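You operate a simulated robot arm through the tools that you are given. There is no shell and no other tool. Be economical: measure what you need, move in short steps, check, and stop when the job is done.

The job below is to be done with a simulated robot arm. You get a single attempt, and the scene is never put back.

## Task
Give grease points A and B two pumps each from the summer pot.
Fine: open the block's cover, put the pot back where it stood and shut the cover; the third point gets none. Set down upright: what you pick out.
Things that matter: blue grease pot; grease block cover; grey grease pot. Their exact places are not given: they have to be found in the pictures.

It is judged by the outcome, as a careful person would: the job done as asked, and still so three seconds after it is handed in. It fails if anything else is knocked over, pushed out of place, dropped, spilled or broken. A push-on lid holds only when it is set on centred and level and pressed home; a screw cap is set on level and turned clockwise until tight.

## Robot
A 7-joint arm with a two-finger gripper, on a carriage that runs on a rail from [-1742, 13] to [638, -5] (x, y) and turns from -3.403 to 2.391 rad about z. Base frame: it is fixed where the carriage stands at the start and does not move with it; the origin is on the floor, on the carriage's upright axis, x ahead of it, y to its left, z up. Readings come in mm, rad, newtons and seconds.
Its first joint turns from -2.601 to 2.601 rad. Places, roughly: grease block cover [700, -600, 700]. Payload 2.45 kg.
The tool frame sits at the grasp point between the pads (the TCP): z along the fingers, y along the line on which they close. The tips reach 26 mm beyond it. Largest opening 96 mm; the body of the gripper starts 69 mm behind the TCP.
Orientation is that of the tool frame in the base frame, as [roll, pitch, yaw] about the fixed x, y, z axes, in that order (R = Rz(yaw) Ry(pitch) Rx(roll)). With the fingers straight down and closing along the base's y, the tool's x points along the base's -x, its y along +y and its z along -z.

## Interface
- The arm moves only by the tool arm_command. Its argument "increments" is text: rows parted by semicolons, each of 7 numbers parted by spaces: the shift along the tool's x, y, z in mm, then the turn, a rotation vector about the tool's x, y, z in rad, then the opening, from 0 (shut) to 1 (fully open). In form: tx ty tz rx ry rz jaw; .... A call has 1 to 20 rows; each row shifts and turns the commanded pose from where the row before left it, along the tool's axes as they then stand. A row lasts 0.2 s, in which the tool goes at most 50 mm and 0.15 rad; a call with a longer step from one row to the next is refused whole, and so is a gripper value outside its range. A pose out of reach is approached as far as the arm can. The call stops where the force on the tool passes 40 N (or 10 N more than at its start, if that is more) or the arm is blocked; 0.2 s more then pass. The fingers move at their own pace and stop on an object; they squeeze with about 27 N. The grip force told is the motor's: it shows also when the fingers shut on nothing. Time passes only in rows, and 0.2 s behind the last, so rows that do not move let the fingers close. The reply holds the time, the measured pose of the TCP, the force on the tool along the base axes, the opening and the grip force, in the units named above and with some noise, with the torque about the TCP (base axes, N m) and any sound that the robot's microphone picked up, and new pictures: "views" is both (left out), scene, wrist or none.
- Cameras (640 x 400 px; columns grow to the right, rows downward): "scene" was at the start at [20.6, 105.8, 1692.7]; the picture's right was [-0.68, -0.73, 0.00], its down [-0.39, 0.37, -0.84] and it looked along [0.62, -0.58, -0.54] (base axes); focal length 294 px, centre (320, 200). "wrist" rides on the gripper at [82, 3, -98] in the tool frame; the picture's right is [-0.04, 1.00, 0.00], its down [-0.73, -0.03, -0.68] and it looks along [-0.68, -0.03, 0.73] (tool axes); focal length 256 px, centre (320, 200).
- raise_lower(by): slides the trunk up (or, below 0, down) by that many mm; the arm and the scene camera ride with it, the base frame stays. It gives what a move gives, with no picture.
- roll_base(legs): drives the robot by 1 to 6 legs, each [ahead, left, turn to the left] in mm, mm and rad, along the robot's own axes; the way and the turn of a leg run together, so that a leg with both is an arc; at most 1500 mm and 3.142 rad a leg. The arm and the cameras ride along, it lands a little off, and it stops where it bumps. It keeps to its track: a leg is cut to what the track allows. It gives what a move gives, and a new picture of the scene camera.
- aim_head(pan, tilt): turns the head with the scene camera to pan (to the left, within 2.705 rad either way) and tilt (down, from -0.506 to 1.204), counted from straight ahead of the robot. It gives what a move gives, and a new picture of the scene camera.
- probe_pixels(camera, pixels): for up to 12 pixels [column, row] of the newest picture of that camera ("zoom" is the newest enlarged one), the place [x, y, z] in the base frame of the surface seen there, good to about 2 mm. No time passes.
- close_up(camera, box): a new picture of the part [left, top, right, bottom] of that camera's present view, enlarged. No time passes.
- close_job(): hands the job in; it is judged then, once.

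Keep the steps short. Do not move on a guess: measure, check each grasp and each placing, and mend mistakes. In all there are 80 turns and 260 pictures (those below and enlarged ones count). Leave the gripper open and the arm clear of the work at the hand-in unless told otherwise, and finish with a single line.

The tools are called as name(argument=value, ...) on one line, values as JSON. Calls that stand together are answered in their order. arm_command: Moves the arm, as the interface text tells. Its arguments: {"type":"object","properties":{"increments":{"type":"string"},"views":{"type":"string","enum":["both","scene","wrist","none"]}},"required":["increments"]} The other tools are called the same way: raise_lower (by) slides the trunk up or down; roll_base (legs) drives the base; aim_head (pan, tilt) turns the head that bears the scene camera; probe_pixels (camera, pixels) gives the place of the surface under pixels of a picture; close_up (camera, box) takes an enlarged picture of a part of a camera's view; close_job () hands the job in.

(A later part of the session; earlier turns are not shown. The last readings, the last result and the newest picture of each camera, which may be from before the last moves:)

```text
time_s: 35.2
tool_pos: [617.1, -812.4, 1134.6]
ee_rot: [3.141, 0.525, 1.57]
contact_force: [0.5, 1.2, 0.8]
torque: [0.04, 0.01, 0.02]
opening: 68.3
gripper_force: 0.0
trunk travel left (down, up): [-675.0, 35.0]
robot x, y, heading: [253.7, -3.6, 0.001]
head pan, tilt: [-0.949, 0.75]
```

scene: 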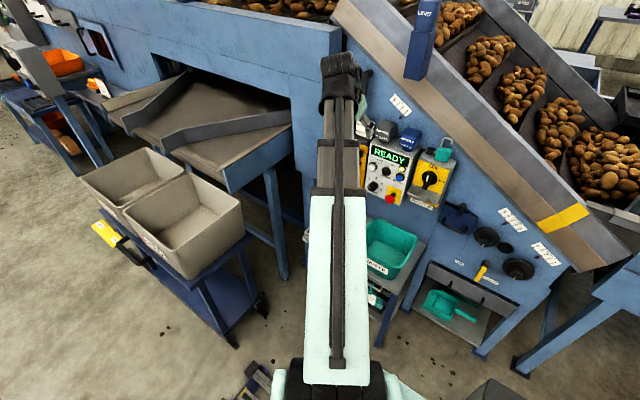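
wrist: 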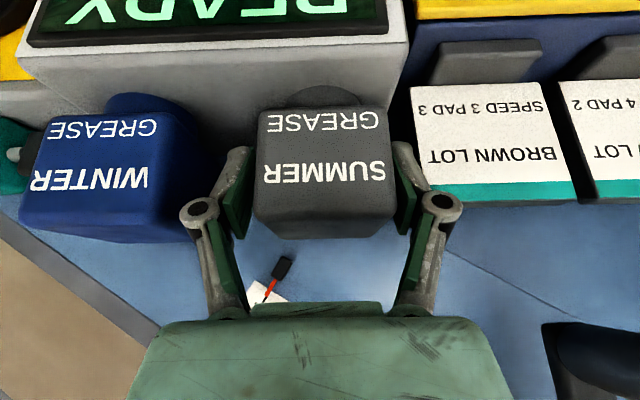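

The jaws straddle the pot without touching anything. I'll close on it.

arm_command(increments="0 0 0 0 0 0 0.6;0 0 0 0 0 0 0.5;0 0 0 0 0 0 0.5;0 0 0 0 0 0 0.5", views="wrist")

```text
time_s: 36.2
tool_pos: [616.2, -812.1, 1134.2]
ee_rot: [3.141, 0.526, 1.571]
contact_force: [2.1, 1.1, 0.8]
torque: [0.0, -0.07, -0.03]
opening: 57.7
gripper_force: 27.0
trunk travel left (down, up): [-675.0, 35.0]
robot x, y, heading: [253.7, 0.1, 0.0]
head pan, tilt: [-0.949, 0.75]
```

wrist: 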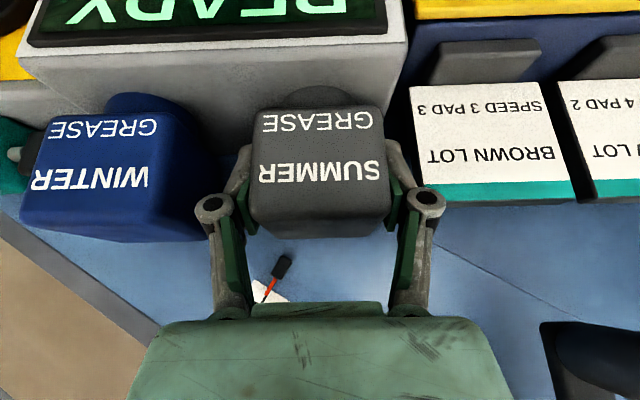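

Gripped at 57.7 mm with 27 N. I note the home tool pose: (616.5, -812.2, 1134.4). Now I'll lift straight up 40 mm.

arm_command(increments="0 0 0 0 0 0 0.4;-5 0 -8.66 0 0 0 0.4;-7.5 0 -13 0 0 0 0.4;-7.5 0 -13 0 0 0 0.4;0 0 0 0 0 0 0.4")

```text
time_s: 37.4
tool_pos: [617.2, -812.6, 1173.7]
ee_rot: [-3.141, 0.523, 1.572]
contact_force: [-0.9, -0.5, -1.6]
torque: [-0.02, 0.01, 0.0]
opening: 57.5
gripper_force: 27.7
trunk travel left (down, up): [-675.0, 35.0]
robot x, y, heading: [258.4, -2.4, -0.003]
head pan, tilt: [-0.949, 0.75]
```

scene: 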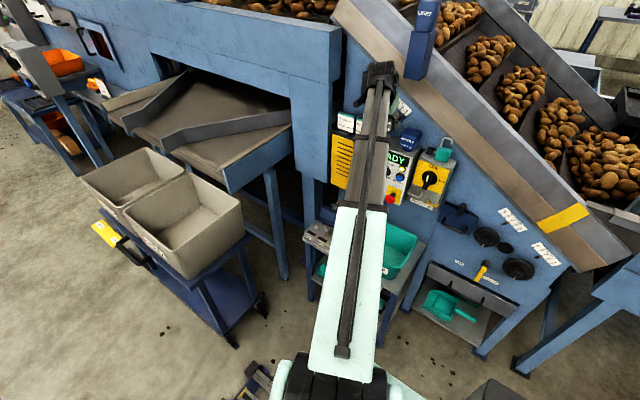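
wrist: 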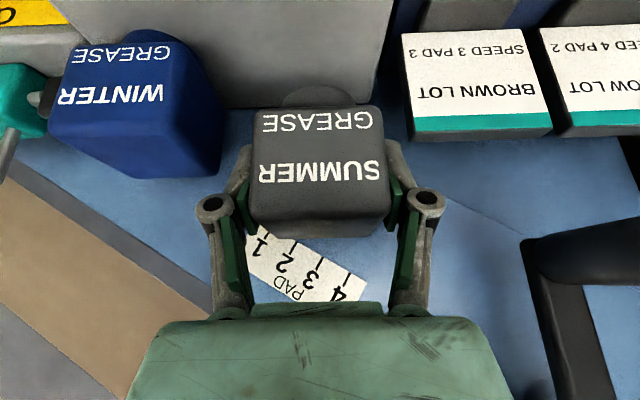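

The pot is held and light. I'll draw it 200 mm straight out from the wall, then check how it sits in the grip.

arm_command(increments="34.6 0 -20 0 0 0 0.4;34.6 0 -20 0 0 0 0.4;34.6 0 -20 0 0 0 0.4;34.6 0 -20 0 0 0 0.4;34.6 0 -20 0 0 0 0.4;0 0 0 0 0 0 0.4", views="wrist")

close_up(camera="wrist", box=[220, 60, 420, 260])

probe_pixels(camera="wrist", pixels=[[318, 92], [318, 100], [290, 102], [345, 102], [318, 130], [260, 130], [375, 130], [318, 200], [265, 210], [370, 210], [318, 225]])

```text
time_s: 38.8
tool_pos: [619.5, -611.8, 1176.7]
ee_rot: [-3.14, 0.525, 1.569]
contact_force: [-0.4, 0.1, -2.4]
torque: [0.03, 0.01, -0.01]
opening: 57.8
gripper_force: 27.4
trunk travel left (down, up): [-675.0, 35.0]
robot x, y, heading: [256.1, -1.4, 0.002]
head pan, tilt: [-0.949, 0.75]
```

wrist: 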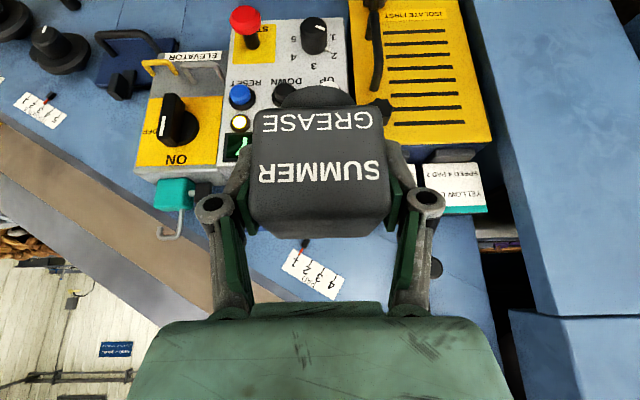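

```text
2.00 times, centred on (320, 160) of wrist
```

zoom: 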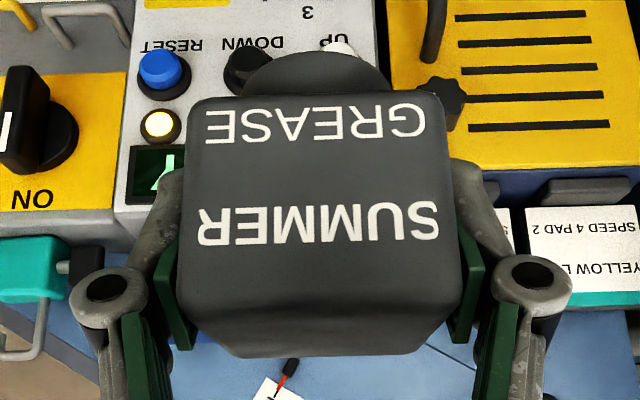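

```text
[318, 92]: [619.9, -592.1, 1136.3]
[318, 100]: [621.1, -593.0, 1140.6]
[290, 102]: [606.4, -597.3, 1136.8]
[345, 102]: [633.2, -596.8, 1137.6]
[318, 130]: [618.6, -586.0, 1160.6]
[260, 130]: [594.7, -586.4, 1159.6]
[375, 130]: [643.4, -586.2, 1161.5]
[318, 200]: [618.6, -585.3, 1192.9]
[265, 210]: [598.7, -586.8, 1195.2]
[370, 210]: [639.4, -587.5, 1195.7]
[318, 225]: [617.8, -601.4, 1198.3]
```

The pot is upright in the grip, its axis about 2 mm behind the TCP. Next I'll carry it across and down to above nipple A, with the foot about 45 mm over the tip.

arm_command(increments="21.9 25.4 23 0 0 0 0.4;21.9 25.4 23 0 0 0 0.4;21.9 25.4 23 0 0 0 0.4;21.9 25.4 23 0 0 0 0.4;21.9 25.4 23 0 0 0 0.4;21.9 25.4 23 0 0 0 0.4;21.9 25.4 23 0 0 0 0.4;9.3 0 40.8 0 0 0 0.4;9.3 0 40.8 0 0 0 0.4;9.3 0 40.8 0 0 0 0.4;9.3 0 40.8 0 0 0 0.4;9.3 0 40.8 0 0 0 0.4;0 0 0 0 0 0 0.4")

```text
time_s: 41.6
tool_pos: [795.3, -619.8, 757.7]
ee_rot: [-3.141, 0.522, 1.572]
contact_force: [0.1, 0.0, -2.5]
torque: [0.01, -0.01, 0.01]
opening: 57.8
gripper_force: 26.9
trunk travel left (down, up): [-675.0, 35.0]
robot x, y, heading: [257.1, -2.3, 0.001]
head pan, tilt: [-0.949, 0.75]
```

scene: 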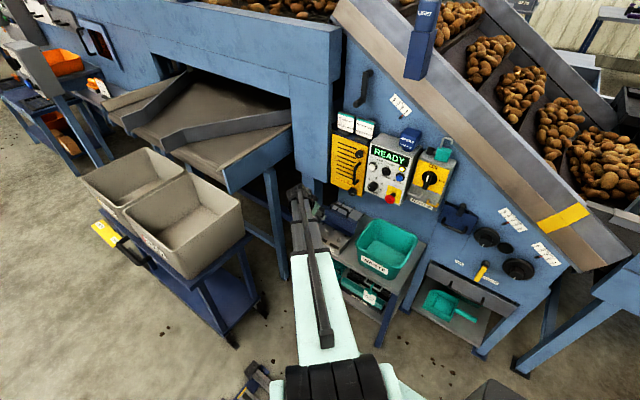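
wrist: 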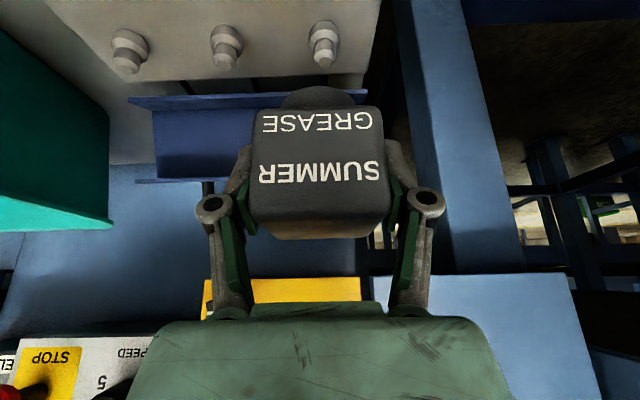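

Nipple A shows at (323,45) right below the pot. I'll measure the nipples and the pot from here.

close_up(camera="wrist", box=[220, 0, 420, 150])

probe_pixels(camera="wrist", pixels=[[323, 57], [323, 61], [317, 58], [329, 58], [323, 35], [224, 60], [227, 38], [318, 130], [318, 200], [262, 130], [376, 130], [318, 95]])

```text
2.67 times, centred on (320, 75) of wrist
```

zoom: 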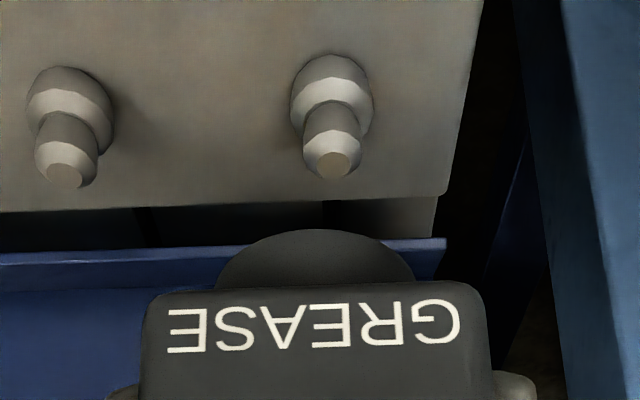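

```text
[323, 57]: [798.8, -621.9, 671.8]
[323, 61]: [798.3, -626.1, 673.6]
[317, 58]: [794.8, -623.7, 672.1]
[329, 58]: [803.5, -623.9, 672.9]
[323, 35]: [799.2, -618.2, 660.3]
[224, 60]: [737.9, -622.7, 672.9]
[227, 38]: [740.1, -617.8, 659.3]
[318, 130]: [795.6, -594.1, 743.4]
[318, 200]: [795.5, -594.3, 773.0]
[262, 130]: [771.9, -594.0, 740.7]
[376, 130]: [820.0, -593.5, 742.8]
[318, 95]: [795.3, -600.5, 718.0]
```

probe_pixels(camera="zoom", pixels=[[333, 163], [322, 163], [345, 163], [333, 172], [64, 175], [52, 174], [76, 177], [333, 155], [309, 150], [358, 150], [315, 232], [218, 275]])

probe_pixels(camera="zoom", pixels=[[415, 275], [315, 285], [250, 245], [380, 245], [145, 320], [485, 320], [300, 380], [64, 168], [64, 183]])

```text
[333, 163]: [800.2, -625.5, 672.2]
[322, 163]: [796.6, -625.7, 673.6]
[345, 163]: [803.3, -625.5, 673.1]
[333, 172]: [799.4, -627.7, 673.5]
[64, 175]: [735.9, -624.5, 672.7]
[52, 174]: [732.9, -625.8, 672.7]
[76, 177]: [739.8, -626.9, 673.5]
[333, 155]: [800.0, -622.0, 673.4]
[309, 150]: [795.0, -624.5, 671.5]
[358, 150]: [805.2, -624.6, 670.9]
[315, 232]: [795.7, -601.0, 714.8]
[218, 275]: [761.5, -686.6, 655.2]
```

```text
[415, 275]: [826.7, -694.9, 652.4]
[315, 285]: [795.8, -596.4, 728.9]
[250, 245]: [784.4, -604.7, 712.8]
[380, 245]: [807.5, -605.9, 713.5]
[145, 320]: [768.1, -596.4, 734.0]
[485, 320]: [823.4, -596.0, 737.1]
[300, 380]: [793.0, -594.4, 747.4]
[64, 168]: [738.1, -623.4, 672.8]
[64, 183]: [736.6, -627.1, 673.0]
```

A is at (799.5,-625), while the pot axis is at (795.7,-622). I'll shift +4 in x and -3 in y, then lower close to the nipple.

arm_command(increments="-2.6 4 1.5 0 0 0 0.4;7.5 0 13 0 0 0 0.4;7.5 0 13 0 0 0 0.4;0 0 0 0 0 0 0.4", views="wrist")

close_up(camera="wrist", box=[220, 0, 420, 150])

close_up(camera="scene", box=[270, 170, 380, 260])

```text
time_s: 42.6
tool_pos: [800.5, -624.9, 730.6]
ee_rot: [-3.141, 0.522, 1.572]
contact_force: [0.6, 0.8, -2.6]
torque: [0.03, 0.02, -0.01]
opening: 57.5
gripper_force: 27.1
trunk travel left (down, up): [-675.0, 35.0]
robot x, y, heading: [254.8, -5.7, -0.0]
head pan, tilt: [-0.949, 0.75]
```

wrist: 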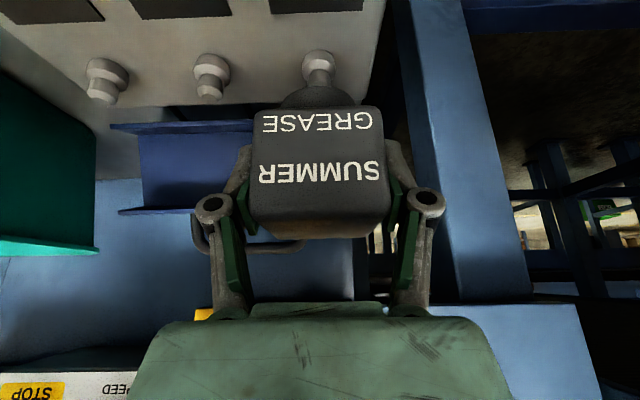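

```text
2.67 times, centred on (320, 75) of wrist
```

zoom: 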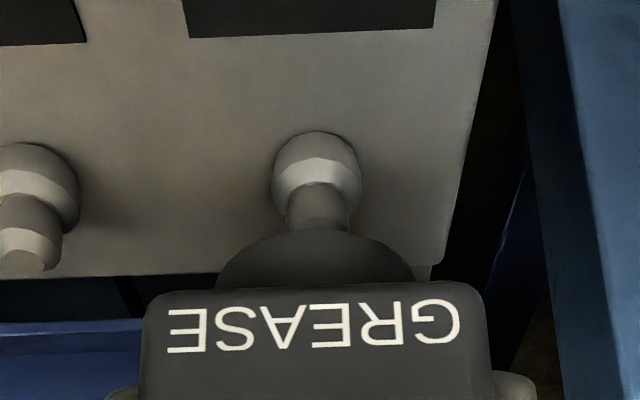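

```text
4.44 times, centred on (325, 215) of scene
```

zoom: 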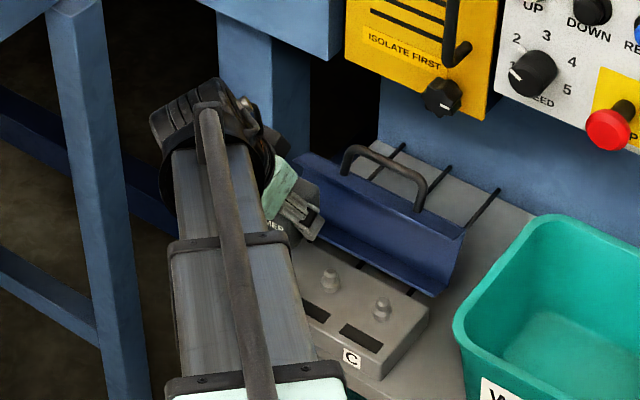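

probe_pixels(camera="wrist", pixels=[[318, 130], [318, 160], [318, 190], [300, 150], [340, 150], [280, 140], [360, 140], [318, 75], [314, 66], [325, 66], [302, 97], [334, 97]])

```text
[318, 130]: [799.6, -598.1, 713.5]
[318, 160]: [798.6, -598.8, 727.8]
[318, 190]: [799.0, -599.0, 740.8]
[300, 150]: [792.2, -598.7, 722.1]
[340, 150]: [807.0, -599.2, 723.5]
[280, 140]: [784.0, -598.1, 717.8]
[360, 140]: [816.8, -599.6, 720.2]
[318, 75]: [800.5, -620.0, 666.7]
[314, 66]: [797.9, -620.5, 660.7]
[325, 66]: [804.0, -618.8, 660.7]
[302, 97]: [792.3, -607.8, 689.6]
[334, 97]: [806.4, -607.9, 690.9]
```

The pot axis is at (799,-626.5) against the nipple's (800,-625). I'll trim by +1.3 in y and +0.5 in x, then lower slowly while watching force and sound.

arm_command(increments="1.1 0.5 -0.65 0 0 0 0.4;3 0 5.2 0 0 0 0.4;3 0 5.2 0 0 0 0.4;1 0 1.73 0 0 0 0.4;1 0 1.73 0 0 0 0.4;1 0 1.73 0 0 0 0.4;0 0 0 0 0 0 0.4", views="wrist")

```text
time_s: 44.2
tool_pos: [799.2, -623.4, 713.3]
ee_rot: [3.141, 0.525, 1.571]
contact_force: [0.4, 1.4, 3.2]
torque: [0.07, 0.01, -0.01]
opening: 57.9
gripper_force: 26.9
trunk travel left (down, up): [-675.0, 35.0]
robot x, y, heading: [254.1, -4.6, -0.006]
head pan, tilt: [-0.949, 0.75]
```

wrist: 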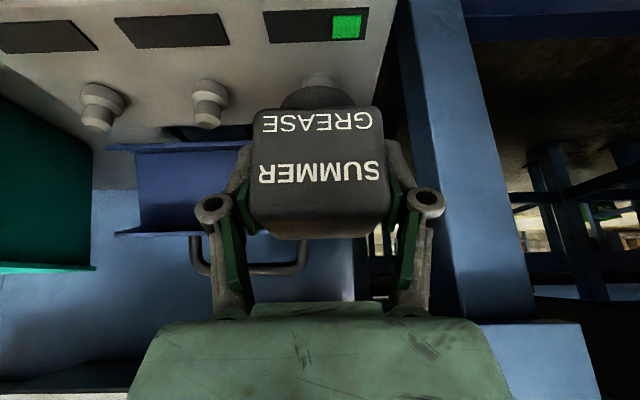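

A green square has lit in A's window, so the display seems to count. I'll look closely before doing anything else.

close_up(camera="wrist", box=[220, 0, 400, 120])

probe_pixels(camera="wrist", pixels=[[318, 130], [318, 170], [346, 25], [318, 83], [318, 95]])

```text
3.33 times, centred on (310, 60) of wrist
```

zoom: 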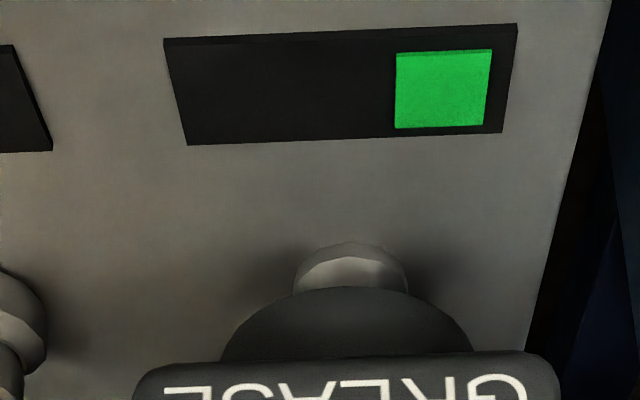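

```text
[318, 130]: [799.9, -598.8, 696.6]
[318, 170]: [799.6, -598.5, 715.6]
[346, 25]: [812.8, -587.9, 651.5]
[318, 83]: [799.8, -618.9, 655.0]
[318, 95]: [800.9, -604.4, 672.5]
```

One of three segments is lit, so A has had one pump. I'll raise 12 mm, check the display, then press again.

arm_command(increments="-3 0 -5.2 0 0 0 0.4;-3 0 -5.2 0 0 0 0.4;0 0 0 0 0 0 0.4", views="wrist")

```text
time_s: 45.0
tool_pos: [801.7, -624.2, 724.4]
ee_rot: [-3.141, 0.525, 1.571]
contact_force: [-0.3, 0.1, -2.4]
torque: [-0.02, 0.02, 0.01]
opening: 57.5
gripper_force: 26.5
trunk travel left (down, up): [-675.0, 35.0]
robot x, y, heading: [256.1, -1.8, 0.001]
head pan, tilt: [-0.949, 0.75]
```

wrist: 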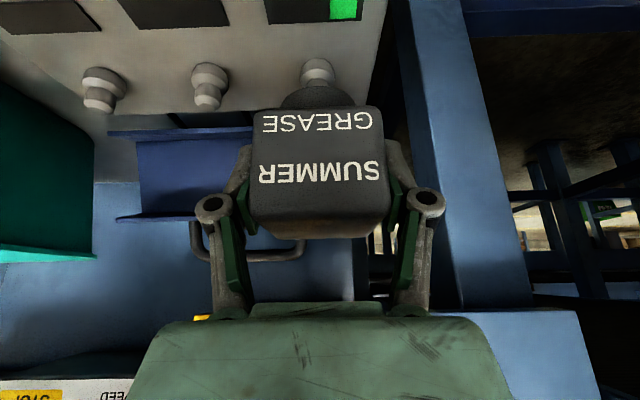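

Still one lit. I'll press down the same 12 mm and check the count.

arm_command(increments="3 0 5.2 0 0 0 0.4;1.5 0 2.6 0 0 0 0.4;1.5 0 2.6 0 0 0 0.4;0 0 0 0 0 0 0.4", views="wrist")

```text
time_s: 46.0
tool_pos: [799.7, -624.6, 713.5]
ee_rot: [3.141, 0.525, 1.571]
contact_force: [1.0, -0.1, 4.1]
torque: [-0.01, 0.0, -0.04]
opening: 57.7
gripper_force: 27.0
trunk travel left (down, up): [-675.0, 35.0]
robot x, y, heading: [252.8, 4.4, -0.001]
head pan, tilt: [-0.949, 0.75]
```

wrist: 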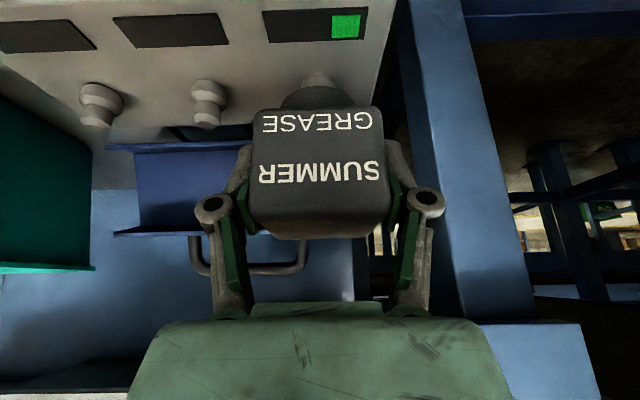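

Still one segment. The force is light at about 6 N, so it may not have travelled quite far enough. I'll press 1.5 mm deeper and look.

arm_command(increments="0.75 0 1.3 0 0 0 0.4;0 0 0 0 0 0 0.4", views="wrist")

```text
time_s: 46.6
tool_pos: [800.4, -624.8, 712.2]
ee_rot: [3.14, 0.524, 1.57]
contact_force: [0.6, -2.5, 4.5]
torque: [-0.13, -0.03, -0.03]
opening: 57.7
gripper_force: 27.0
trunk travel left (down, up): [-675.0, 35.0]
robot x, y, heading: [255.7, 2.5, 0.003]
head pan, tilt: [-0.949, 0.75]
```

wrist: 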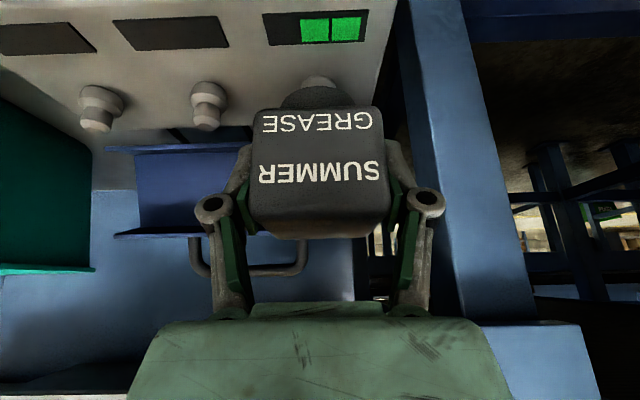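

A has two pumps. I'll lift 40 mm straight off and move across 63 mm to above B.

arm_command(increments="-5 0 -8.66 0 0 0 0.4;-7.5 0 -13 0 0 0 0.4;-7.5 0 -13 0 0 0 0.4;0 -21 0 0 0 0 0.4;0 -21 0 0 0 0 0.4;0 -21 0 0 0 0 0.4;0 0 0 0 0 0 0.4", views="wrist")

probe_pixels(camera="wrist", pixels=[[318, 130], [318, 160], [318, 190], [280, 140], [360, 140], [318, 95], [318, 55], [318, 62], [313, 60], [324, 60]])

close_up(camera="wrist", box=[220, 0, 420, 150])

```text
time_s: 48.2
tool_pos: [738.2, -624.2, 751.1]
ee_rot: [-3.141, 0.523, 1.57]
contact_force: [-0.7, 0.1, -2.0]
torque: [0.04, 0.02, -0.02]
opening: 57.7
gripper_force: 27.0
trunk travel left (down, up): [-675.0, 35.0]
robot x, y, heading: [257.9, -0.1, 0.002]
head pan, tilt: [-0.949, 0.75]
```

wrist: 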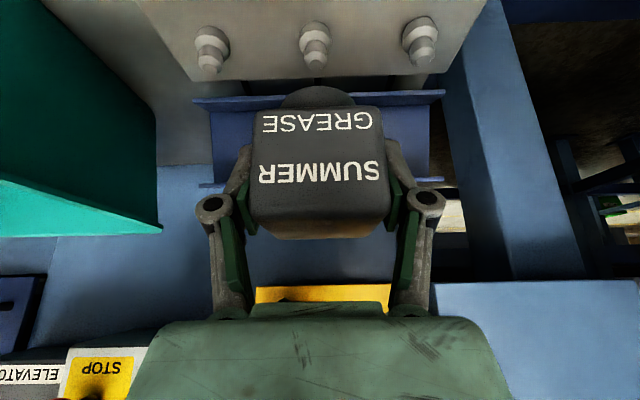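

```text
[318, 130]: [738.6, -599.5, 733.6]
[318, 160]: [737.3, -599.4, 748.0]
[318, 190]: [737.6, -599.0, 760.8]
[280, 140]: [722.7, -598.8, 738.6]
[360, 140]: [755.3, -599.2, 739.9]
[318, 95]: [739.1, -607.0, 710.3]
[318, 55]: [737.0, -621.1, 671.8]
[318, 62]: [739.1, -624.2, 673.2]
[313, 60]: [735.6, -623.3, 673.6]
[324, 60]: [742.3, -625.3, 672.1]
```

```text
2.67 times, centred on (320, 75) of wrist
```

zoom: 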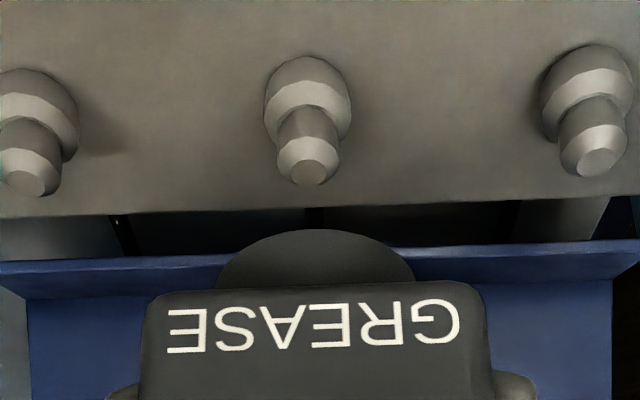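

I'm above B; a trim of -1.5 in x and +0.7 in y centres it. I'll lower to just short of the pump depth, then press in 1 mm steps.

arm_command(increments="0.6 -1.5 -0.35 0 0 0 0.4;7 0 12.1 0 0 0 0.4;7 0 12.1 0 0 0 0.4;2.5 0 4.3 0 0 0 0.4;2 0 3.46 0 0 0 0.4;0 0 0 0 0 0 0.4", views="wrist")

```text
time_s: 49.6
tool_pos: [737.3, -623.8, 714.4]
ee_rot: [3.141, 0.525, 1.57]
contact_force: [1.9, 0.8, 2.2]
torque: [0.02, -0.08, -0.02]
opening: 57.6
gripper_force: 26.8
trunk travel left (down, up): [-675.0, 35.0]
robot x, y, heading: [253.3, -6.8, -0.005]
head pan, tilt: [-0.949, 0.75]
```

wrist: 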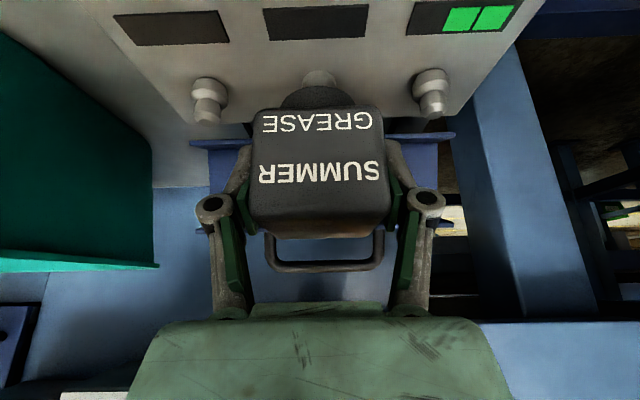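

Contact is felt; A shows two and B none yet. I'll press 2 mm more.

arm_command(increments="1 0 1.73 0 0 0 0.4;0 0 0 0 0 0 0.4", views="wrist")

```text
time_s: 50.2
tool_pos: [736.8, -624.0, 711.6]
ee_rot: [3.141, 0.525, 1.572]
contact_force: [2.2, 1.6, 4.0]
torque: [0.05, -0.11, -0.03]
opening: 57.6
gripper_force: 27.6
trunk travel left (down, up): [-675.0, 35.0]
robot x, y, heading: [257.9, -0.1, -0.002]
head pan, tilt: [-0.949, 0.75]
```

wrist: 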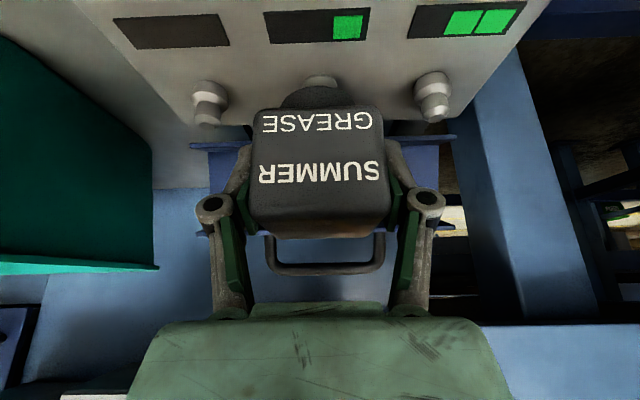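

B has one. I'll raise 12 mm and press down 12 mm for the second.

arm_command(increments="-3 0 -5.2 0 0 0 0.4;-3 0 -5.2 0 0 0 0.4;0 0 0 0 0 0 0.4;3 0 5.2 0 0 0 0.4;1.5 0 2.6 0 0 0 0.4;1.5 0 2.6 0 0 0 0.4;0 0 0 0 0 0 0.4", views="wrist")

```text
time_s: 51.8
tool_pos: [735.6, -624.5, 710.9]
ee_rot: [-3.141, 0.526, 1.571]
contact_force: [-0.6, -2.3, 3.7]
torque: [-0.06, 0.03, 0.02]
opening: 57.6
gripper_force: 26.8
trunk travel left (down, up): [-675.0, 35.0]
robot x, y, heading: [253.9, -3.4, 0.001]
head pan, tilt: [-0.949, 0.75]
```

wrist: 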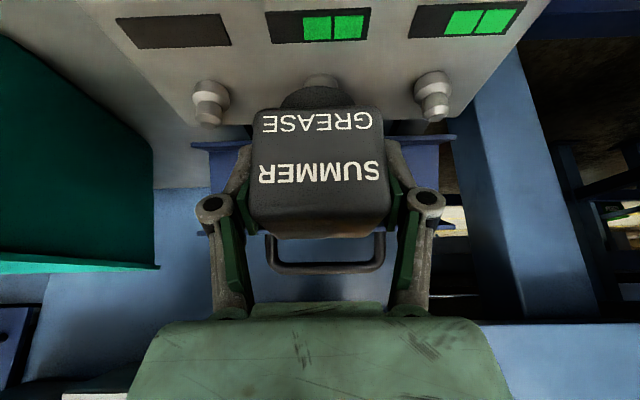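

A shows 2, B shows 2, C none. I'll lift off and carry the pot back by the reverse way to in front of its place.

arm_command(increments="-5 0 -8.66 0 0 0 0.4;-20 0 -34.6 0 0 0 0.4;-9.3 0 -40.8 0 0 0 0.4;-9.3 0 -40.8 0 0 0 0.4;-9.3 0 -40.8 0 0 0 0.4;-9.3 0 -40.8 0 0 0 0.4;-9.3 0 -40.8 0 0 0 0.4;-21.6 -17 -23.1 0 0 0 0.4;-21.6 -17 -23.1 0 0 0 0.4;-21.6 -17 -23.1 0 0 0 0.4;-21.6 -17 -23.1 0 0 0 0.4;-21.6 -17 -23.1 0 0 0 0.4;-21.6 -17 -23.1 0 0 0 0.4;-21.6 -17 -23.1 0 0 0 0.4;0 0 0 0 0 0 0.4")

```text
time_s: 55.0
tool_pos: [619.0, -612.2, 1178.5]
ee_rot: [3.141, 0.523, 1.572]
contact_force: [0.0, 0.2, -2.4]
torque: [-0.01, -0.01, -0.01]
opening: 57.7
gripper_force: 26.9
trunk travel left (down, up): [-675.0, 35.0]
robot x, y, heading: [252.5, -3.0, 0.003]
head pan, tilt: [-0.949, 0.75]
```

scene: 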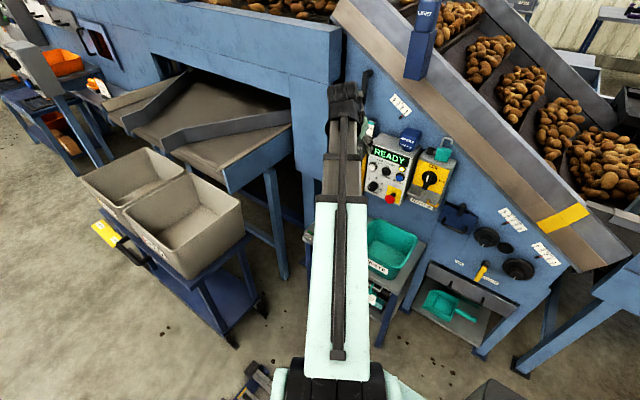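
wrist: 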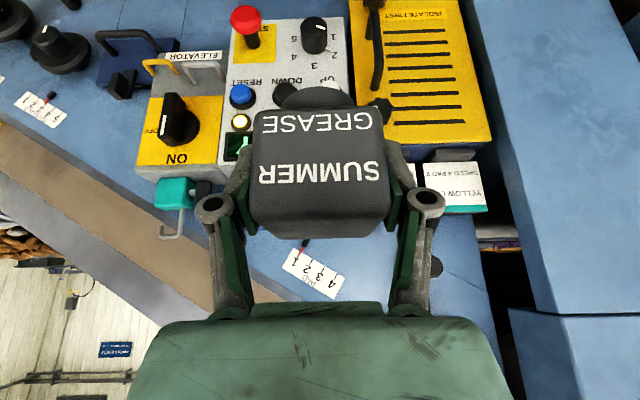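

Now 200 mm straight in towards the wall at the raised height, then I'll compare with the earlier picture.

arm_command(increments="-34.6 -0.4 20 0 0 0 0.4;-34.6 -0.4 20 0 0 0 0.4;-34.6 -0.4 20 0 0 0 0.4;-34.6 0 20 0 0 0 0.4;-34.6 0 20 0 0 0 0.4;0 0 0 0 0 0 0.4", views="wrist")

probe_pixels(camera="wrist", pixels=[[318, 130], [318, 190], [280, 140], [360, 140], [250, 100], [205, 100], [408, 110], [215, 130], [262, 190], [375, 190]])

```text
time_s: 56.4
tool_pos: [614.5, -809.1, 1175.9]
ee_rot: [3.14, 0.524, 1.57]
contact_force: [-0.8, -0.5, -2.8]
torque: [0.01, 0.01, -0.01]
opening: 57.4
gripper_force: 27.3
trunk travel left (down, up): [-675.0, 35.0]
robot x, y, heading: [255.9, -4.2, -0.003]
head pan, tilt: [-0.949, 0.75]
```

wrist: 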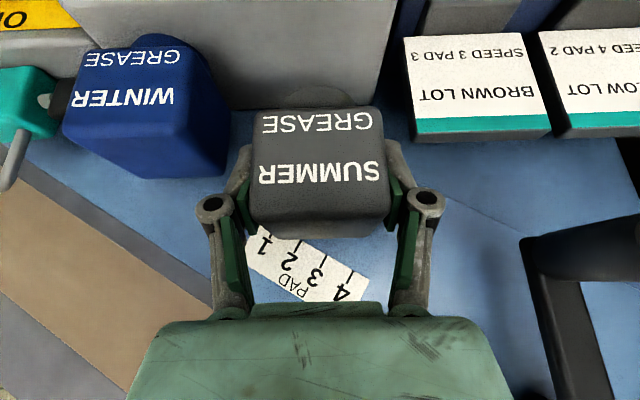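

```text
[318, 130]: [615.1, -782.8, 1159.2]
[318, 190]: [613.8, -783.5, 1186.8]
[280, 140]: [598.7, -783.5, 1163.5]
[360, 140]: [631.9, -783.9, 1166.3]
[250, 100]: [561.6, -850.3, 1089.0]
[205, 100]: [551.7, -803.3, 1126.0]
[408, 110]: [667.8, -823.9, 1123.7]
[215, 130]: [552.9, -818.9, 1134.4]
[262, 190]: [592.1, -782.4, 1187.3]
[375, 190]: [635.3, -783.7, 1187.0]
```

Compared with the earlier picture I'm about 2 mm low in x and 3 mm short in y. I'll correct that and lower 38 mm.

arm_command(increments="-2.6 2 1.5 0 0 0 0.4;6 0 10.4 0 0 0 0.4;6 0 10.4 0 0 0 0.4;6 0 10.4 0 0 0 0.4;0 0 0 0 0 0 0.4", views="wrist")

probe_pixels(camera="wrist", pixels=[[318, 130], [318, 190], [280, 140], [360, 140], [262, 190], [375, 190], [320, 97], [405, 100], [240, 110]])

```text
time_s: 57.6
tool_pos: [618.8, -813.8, 1141.2]
ee_rot: [3.14, 0.523, 1.569]
contact_force: [0.8, 0.9, -2.4]
torque: [0.03, -0.02, 0.02]
opening: 57.6
gripper_force: 27.3
trunk travel left (down, up): [-675.0, 35.0]
robot x, y, heading: [257.4, -4.1, -0.0]
head pan, tilt: [-0.949, 0.75]
```

wrist: 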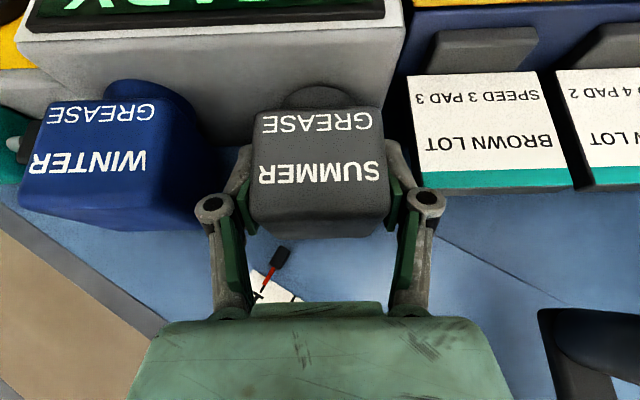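

```text
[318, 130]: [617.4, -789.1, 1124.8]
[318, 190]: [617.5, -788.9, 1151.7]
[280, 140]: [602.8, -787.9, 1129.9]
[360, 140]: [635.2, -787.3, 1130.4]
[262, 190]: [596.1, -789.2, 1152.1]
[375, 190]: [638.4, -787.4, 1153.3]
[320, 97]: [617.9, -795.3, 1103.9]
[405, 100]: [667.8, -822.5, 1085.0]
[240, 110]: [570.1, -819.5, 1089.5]
```

Very close: I'll trim +1.5 in y and -1 in x, then lower in small steps until it touches at z≈1134.

arm_command(increments="1.3 -1 -0.75 0 0 0 0.4;1.5 0 2.6 0 0 0 0.4;1 0 1.73 0 0 0 0.4;0.5 0 0.87 0 0 0 0.4;0 0 0 0 0 0 0.4", views="wrist")

```text
time_s: 58.8
tool_pos: [618.6, -811.3, 1134.8]
ee_rot: [3.141, 0.524, 1.572]
contact_force: [-0.4, 0.3, -2.0]
torque: [0.04, 0.02, 0.02]
opening: 57.5
gripper_force: 26.6
trunk travel left (down, up): [-675.0, 35.0]
robot x, y, heading: [252.9, -1.0, 0.005]
head pan, tilt: [-0.949, 0.75]
```

wrist: 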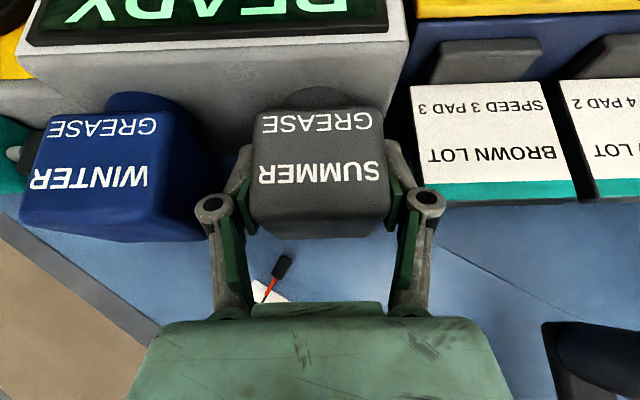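

The picture matches the one at the grasp. I'll lower another 0.7 mm at a time until the weight is taken.

arm_command(increments="0.35 0 0.6 0 0 0 0.4;0 0 0 0 0 0 0.4", views="none")

arm_command(increments="0.35 0 0.6 0 0 0 0.4;0 0 0 0 0 0 0.4", views="none")

```text
time_s: 59.4
tool_pos: [617.1, -812.6, 1135.4]
ee_rot: [3.141, 0.523, 1.571]
contact_force: [0.3, 0.8, -2.6]
torque: [0.04, 0.03, 0.02]
opening: 57.9
gripper_force: 26.9
trunk travel left (down, up): [-675.0, 35.0]
robot x, y, heading: [254.4, -3.1, -0.001]
head pan, tilt: [-0.949, 0.75]
```

```text
time_s: 60.0
tool_pos: [615.9, -812.7, 1134.8]
ee_rot: [3.141, 0.526, 1.571]
contact_force: [-0.1, -1.6, 2.4]
torque: [-0.03, -0.07, -0.02]
opening: 57.5
gripper_force: 27.4
trunk travel left (down, up): [-675.0, 35.0]
robot x, y, heading: [256.2, -0.6, 0.003]
head pan, tilt: [-0.949, 0.75]
```

The force went from -2.5 to +2.4, so the pot stands. I'll open to about 68 mm and look.

arm_command(increments="0 0 0 0 0 0 0.63;0 0 0 0 0 0 0.7;0 0 0 0 0 0 0.71", views="wrist")

```text
time_s: 60.8
tool_pos: [617.3, -812.8, 1134.3]
ee_rot: [3.141, 0.526, 1.57]
contact_force: [1.3, 0.2, 0.9]
torque: [0.01, 0.03, -0.01]
opening: 68.1
gripper_force: 0.1
trunk travel left (down, up): [-675.0, 35.0]
robot x, y, heading: [256.9, -0.8, -0.004]
head pan, tilt: [-0.949, 0.75]
```

wrist: 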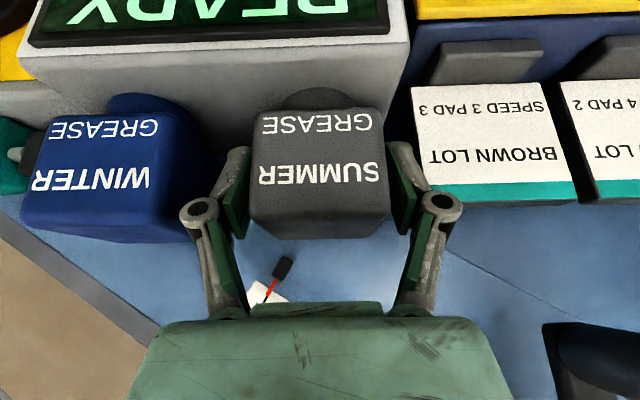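

The pot is standing free. I'll withdraw along the tool axis and check it.

arm_command(increments="0 0 -15 0 0 0 0.71;0 0 -40 0 0 0 0.71;0 0 -45 0 0 0 0.71;0 0 0 0 0 0 0.71", views="wrist")

probe_pixels(camera="wrist", pixels=[[286, 110], [362, 108], [325, 100], [320, 75], [320, 47], [290, 75], [350, 75], [245, 120], [388, 110]])

```text
time_s: 61.8
tool_pos: [618.5, -763.2, 1220.6]
ee_rot: [3.139, 0.522, 1.57]
contact_force: [0.2, -0.2, 0.4]
torque: [0.01, -0.02, -0.01]
opening: 68.3
gripper_force: 0.2
trunk travel left (down, up): [-675.0, 35.0]
robot x, y, heading: [255.5, -2.6, 0.0]
head pan, tilt: [-0.949, 0.75]
```

wrist: 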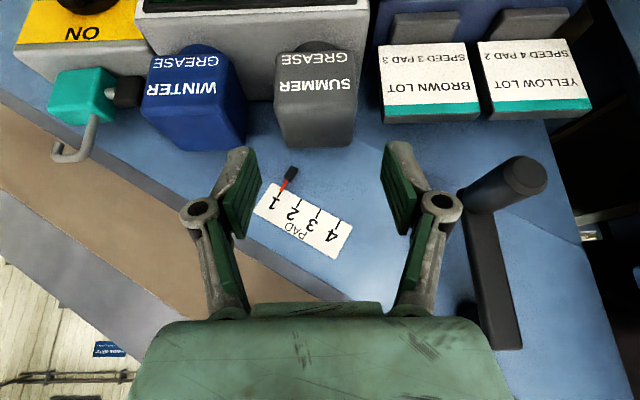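

```text
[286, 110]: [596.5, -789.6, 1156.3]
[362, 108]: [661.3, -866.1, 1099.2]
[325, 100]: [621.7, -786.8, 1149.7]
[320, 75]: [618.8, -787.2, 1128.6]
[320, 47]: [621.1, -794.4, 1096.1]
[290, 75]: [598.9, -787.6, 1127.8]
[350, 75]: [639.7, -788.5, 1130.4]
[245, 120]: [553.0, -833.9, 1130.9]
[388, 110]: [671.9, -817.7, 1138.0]
```

The pot stands upright within about 2 mm of where it stood. Now the cover: I'll retreat from the wall, un-tilt and turn the wrist back to close across y.

arm_command(increments="43.3 0 -25 0 0 0 0.6;43.3 0 -25 0 0 0 0.5;43.3 0 -25 0 0 0 0.4;43.3 0 -25 0 0 0 0.3;43.3 0 -25 0 0 0 0.3;0 0 0 0 0.131 0 0.3;0 0 0 0 0.131 0 0.3;0 0 0 0 0.131 0 0.3;0 0 0 0 0.131 0 0.3;0 0 0 0 0 -0.1428 0.3;0 0 0 0 0 -0.1428 0.3;0 0 0 0 0 -0.1428 0.3;0 0 0 0 0 -0.1428 0.3;0 0 0 0 0 -0.1428 0.3;0 0 0 0 0 -0.1428 0.3;0 0 0 0 0 -0.1428 0.3;0 0 0 0 0 -0.1428 0.3;0 0 0 0 0 -0.1428 0.3;0 0 0 0 0 -0.1428 0.3;0 0 0 0 0 -0.1428 0.3", views="scene")

```text
time_s: 66.0
tool_pos: [618.4, -512.8, 1220.0]
ee_rot: [-3.14, 0.002, -3.14]
contact_force: [0.1, 0.4, -1.0]
torque: [0.0, 0.0, 0.02]
opening: 28.9
gripper_force: 0.1
trunk travel left (down, up): [-675.0, 35.0]
robot x, y, heading: [254.1, -2.8, 0.005]
head pan, tilt: [-0.949, 0.75]
```

scene: 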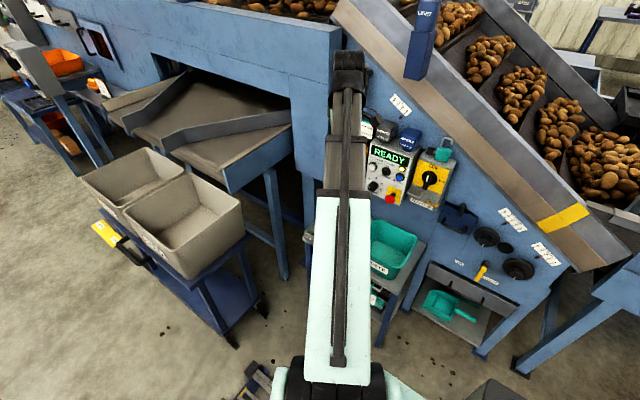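

Now down to above the block, tilting 45° towards the open cover's handle.

arm_command(increments="-16.7 0 37.9 0 0 0 0.3;-16.7 0 37.9 0 0 0 0.3;-16.7 0 37.9 0 0 0 0.3;-16.7 0 37.9 0 0 0 0.3;-16.7 0 37.9 0 0 0 0.3;-16.7 0 37.9 0 0 0 0.3;-16.7 0 37.9 0 0 0 0.3;0 0 0 0.131 0 0 0.3;0 0 0 0.131 0 0 0.3;0 0 0 0.131 0 0 0.3;0 0 0 0.131 0 0 0.3;0 0 0 0.131 0 0 0.3;0 0 0 0.131 0 0 0.3;0 0 48 0 0 0 0.3;0 0 48 0 0 0 0.3;0 0 45 0 0 0 0.3;0 0 0 0 0 0 0.3", views="wrist")

probe_pixels(camera="wrist", pixels=[[318, 60], [318, 80], [320, 100], [325, 70], [315, 70], [340, 25], [340, 125], [470, 85], [525, 80]])

```text
time_s: 69.6
tool_pos: [732.5, -614.2, 854.3]
ee_rot: [-2.356, 0.001, 3.141]
contact_force: [0.4, -0.3, 0.2]
torque: [0.03, -0.04, 0.01]
opening: 28.8
gripper_force: 0.1
trunk travel left (down, up): [-675.0, 35.0]
robot x, y, heading: [256.4, -1.6, 0.004]
head pan, tilt: [-0.949, 0.75]
```

wrist: 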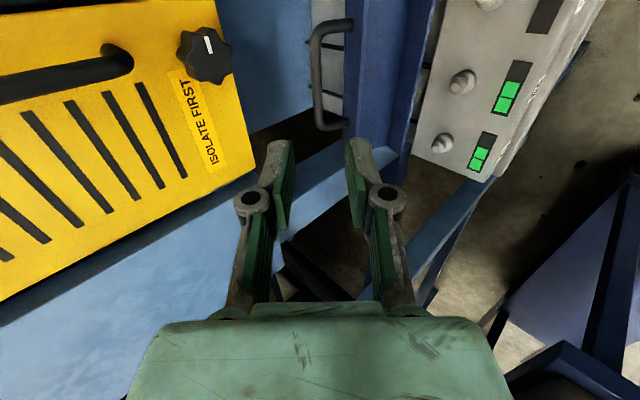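

```text
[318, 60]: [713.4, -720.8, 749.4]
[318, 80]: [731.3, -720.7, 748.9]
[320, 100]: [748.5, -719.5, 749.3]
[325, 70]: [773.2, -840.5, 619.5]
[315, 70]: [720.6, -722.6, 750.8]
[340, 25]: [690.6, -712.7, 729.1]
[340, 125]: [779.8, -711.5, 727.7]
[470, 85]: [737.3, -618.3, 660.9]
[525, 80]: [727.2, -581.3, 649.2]
```

The handle bar lines up between the fingers (axis about (-724,745)). I'll advance 145 mm along the tool axis, slowing at the end.

arm_command(increments="0 0 45 0 0 0 0.28;0 0 45 0 0 0 0.28;0 0 30 0 0 0 0.28;0 0 15 0 0 0 0.28;0 0 10 0 0 0 0.28;0 0 0 0 0 0 0.28", views="wrist")

```text
time_s: 71.0
tool_pos: [735.0, -715.8, 752.9]
ee_rot: [-2.354, -0.001, 3.14]
contact_force: [-0.2, -1.0, 0.0]
torque: [0.0, -0.01, -0.01]
opening: 26.7
gripper_force: 0.0
trunk travel left (down, up): [-675.0, 35.0]
robot x, y, heading: [256.6, 0.2, -0.004]
head pan, tilt: [-0.949, 0.75]
```

wrist: 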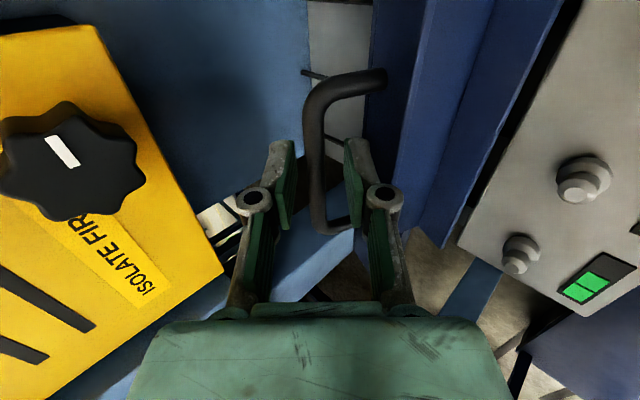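

The bar is between the pads. I'll advance 3 mm and close.

arm_command(increments="0 0 3 0 0 0 0.28;0 0 0 0 0 0 0.1;0 0 0 0 0 0 0;0 0 0 0 0 0 0", views="wrist")

```text
time_s: 72.0
tool_pos: [733.5, -720.6, 752.0]
ee_rot: [-2.353, 0.0, -3.141]
contact_force: [1.4, -6.9, 9.4]
torque: [-0.11, 0.41, 0.22]
opening: 8.9
gripper_force: 36.0
trunk travel left (down, up): [-675.0, 35.0]
robot x, y, heading: [252.1, -1.9, 0.003]
head pan, tilt: [-0.949, 0.75]
```

wrist: 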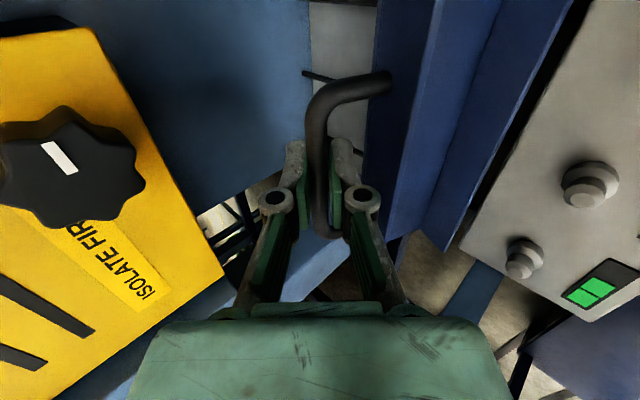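

Gripped (8.9 mm). I'll swing the cover back along the same arc, first to about 65°.

arm_command(increments="0 2.05 -7.85 0 0 0 0;0 2.05 -7.85 0 0 0 0;0 3.9 -8.2 0 0 0 0;0 3.9 -8.2 0 0 0 0;0 5.2 -7.4 0 0 0 0;0 5.2 -7.4 0 0 0 0;0 6.5 -6.5 0 0 0 0;0 6.5 -6.5 0 0 0 0;0 7.4 -5.2 0 0 0 0;0 7.4 -5.2 0 0 0 0;0 8.2 -3.9 0 0 0 0;0 8.2 -3.9 0 0 0 0", views="wrist")

```text
time_s: 74.6
tool_pos: [733.8, -616.3, 758.8]
ee_rot: [-2.356, 0.0, -3.14]
contact_force: [6.8, -6.0, -11.5]
torque: [-0.06, 0.03, -0.09]
opening: 8.7
gripper_force: 36.8
trunk travel left (down, up): [-675.0, 35.0]
robot x, y, heading: [256.2, -1.5, -0.001]
head pan, tilt: [-0.949, 0.75]
```

wrist: 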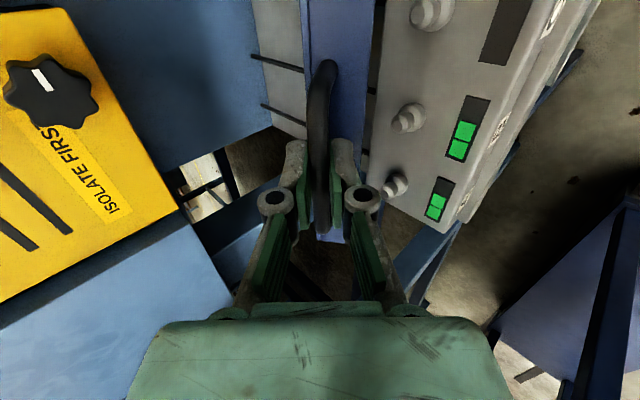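

Forces are modest. I'll continue down to about 24°.

arm_command(increments="0 8.7 -2.3 0 0 0 0;0 8.7 -2.3 0 0 0 0;0 9 -0.5 0 0 0 0;0 9 -0.5 0 0 0 0;0 9.9 1 0 0 0 0;0 9.9 1 0 0 0 0;0 8.7 2.5 0 0 0 0;0 8.7 2.5 0 0 0 0", views="wrist")

```text
time_s: 76.4
tool_pos: [734.0, -564.9, 707.0]
ee_rot: [-2.356, -0.001, 3.139]
contact_force: [6.6, -4.2, -1.9]
torque: [-0.14, -0.73, -0.03]
opening: 9.0
gripper_force: 36.4
trunk travel left (down, up): [-675.0, 35.0]
robot x, y, heading: [255.1, -3.0, -0.003]
head pan, tilt: [-0.949, 0.75]
```

wrist: 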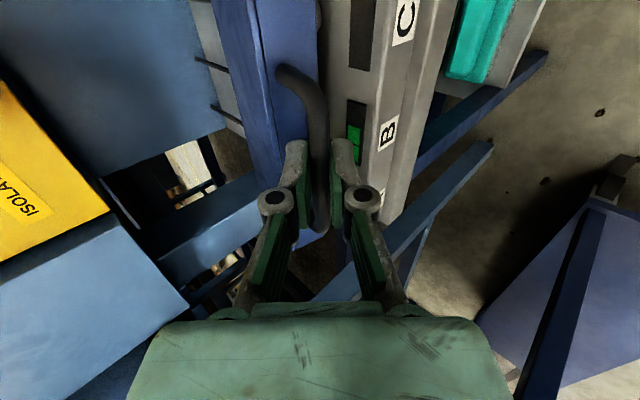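

Now the last stretch down to closed, about 8°, then a slight press.

arm_command(increments="0 8.15 3.95 0 0 0 0;0 8.15 3.95 0 0 0 0;0 4.5 3.05 0 0 0 0;0 4.5 3.05 0 0 0 0;0 0 0 0 0 0 0", views="wrist")

```text
time_s: 77.6
tool_pos: [734.0, -556.8, 680.4]
ee_rot: [-2.356, 0.001, 3.14]
contact_force: [9.5, 1.8, 9.2]
torque: [-0.07, -0.16, -0.93]
opening: 9.1
gripper_force: 36.5
trunk travel left (down, up): [-675.0, 35.0]
robot x, y, heading: [256.3, -1.8, 0.002]
head pan, tilt: [-0.949, 0.75]
```

wrist: 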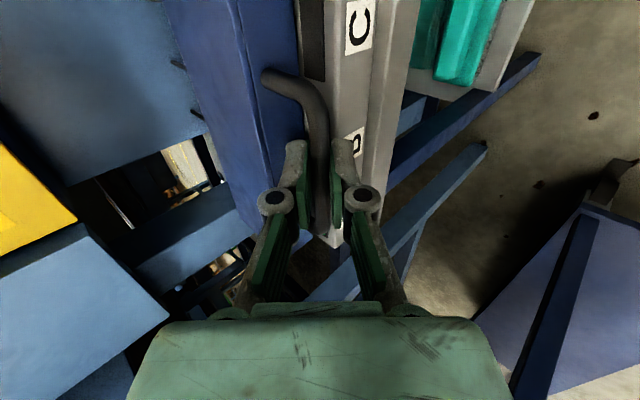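

Nearly home, with an upward push of 9 N. I'll press 2.5 mm further down to be sure it's shut.

arm_command(increments="0 0.9 0.9 0 0 0 0;0 0.9 0.9 0 0 0 0;0 0 0 0 0 0 0", views="none")

```text
time_s: 78.4
tool_pos: [734.6, -556.8, 679.5]
ee_rot: [-2.352, 0.001, -3.14]
contact_force: [13.4, 0.7, 26.6]
torque: [-0.25, -0.55, -0.49]
opening: 8.9
gripper_force: 36.8
trunk travel left (down, up): [-675.0, 35.0]
robot x, y, heading: [255.5, -0.0, 0.004]
head pan, tilt: [-0.949, 0.75]
```

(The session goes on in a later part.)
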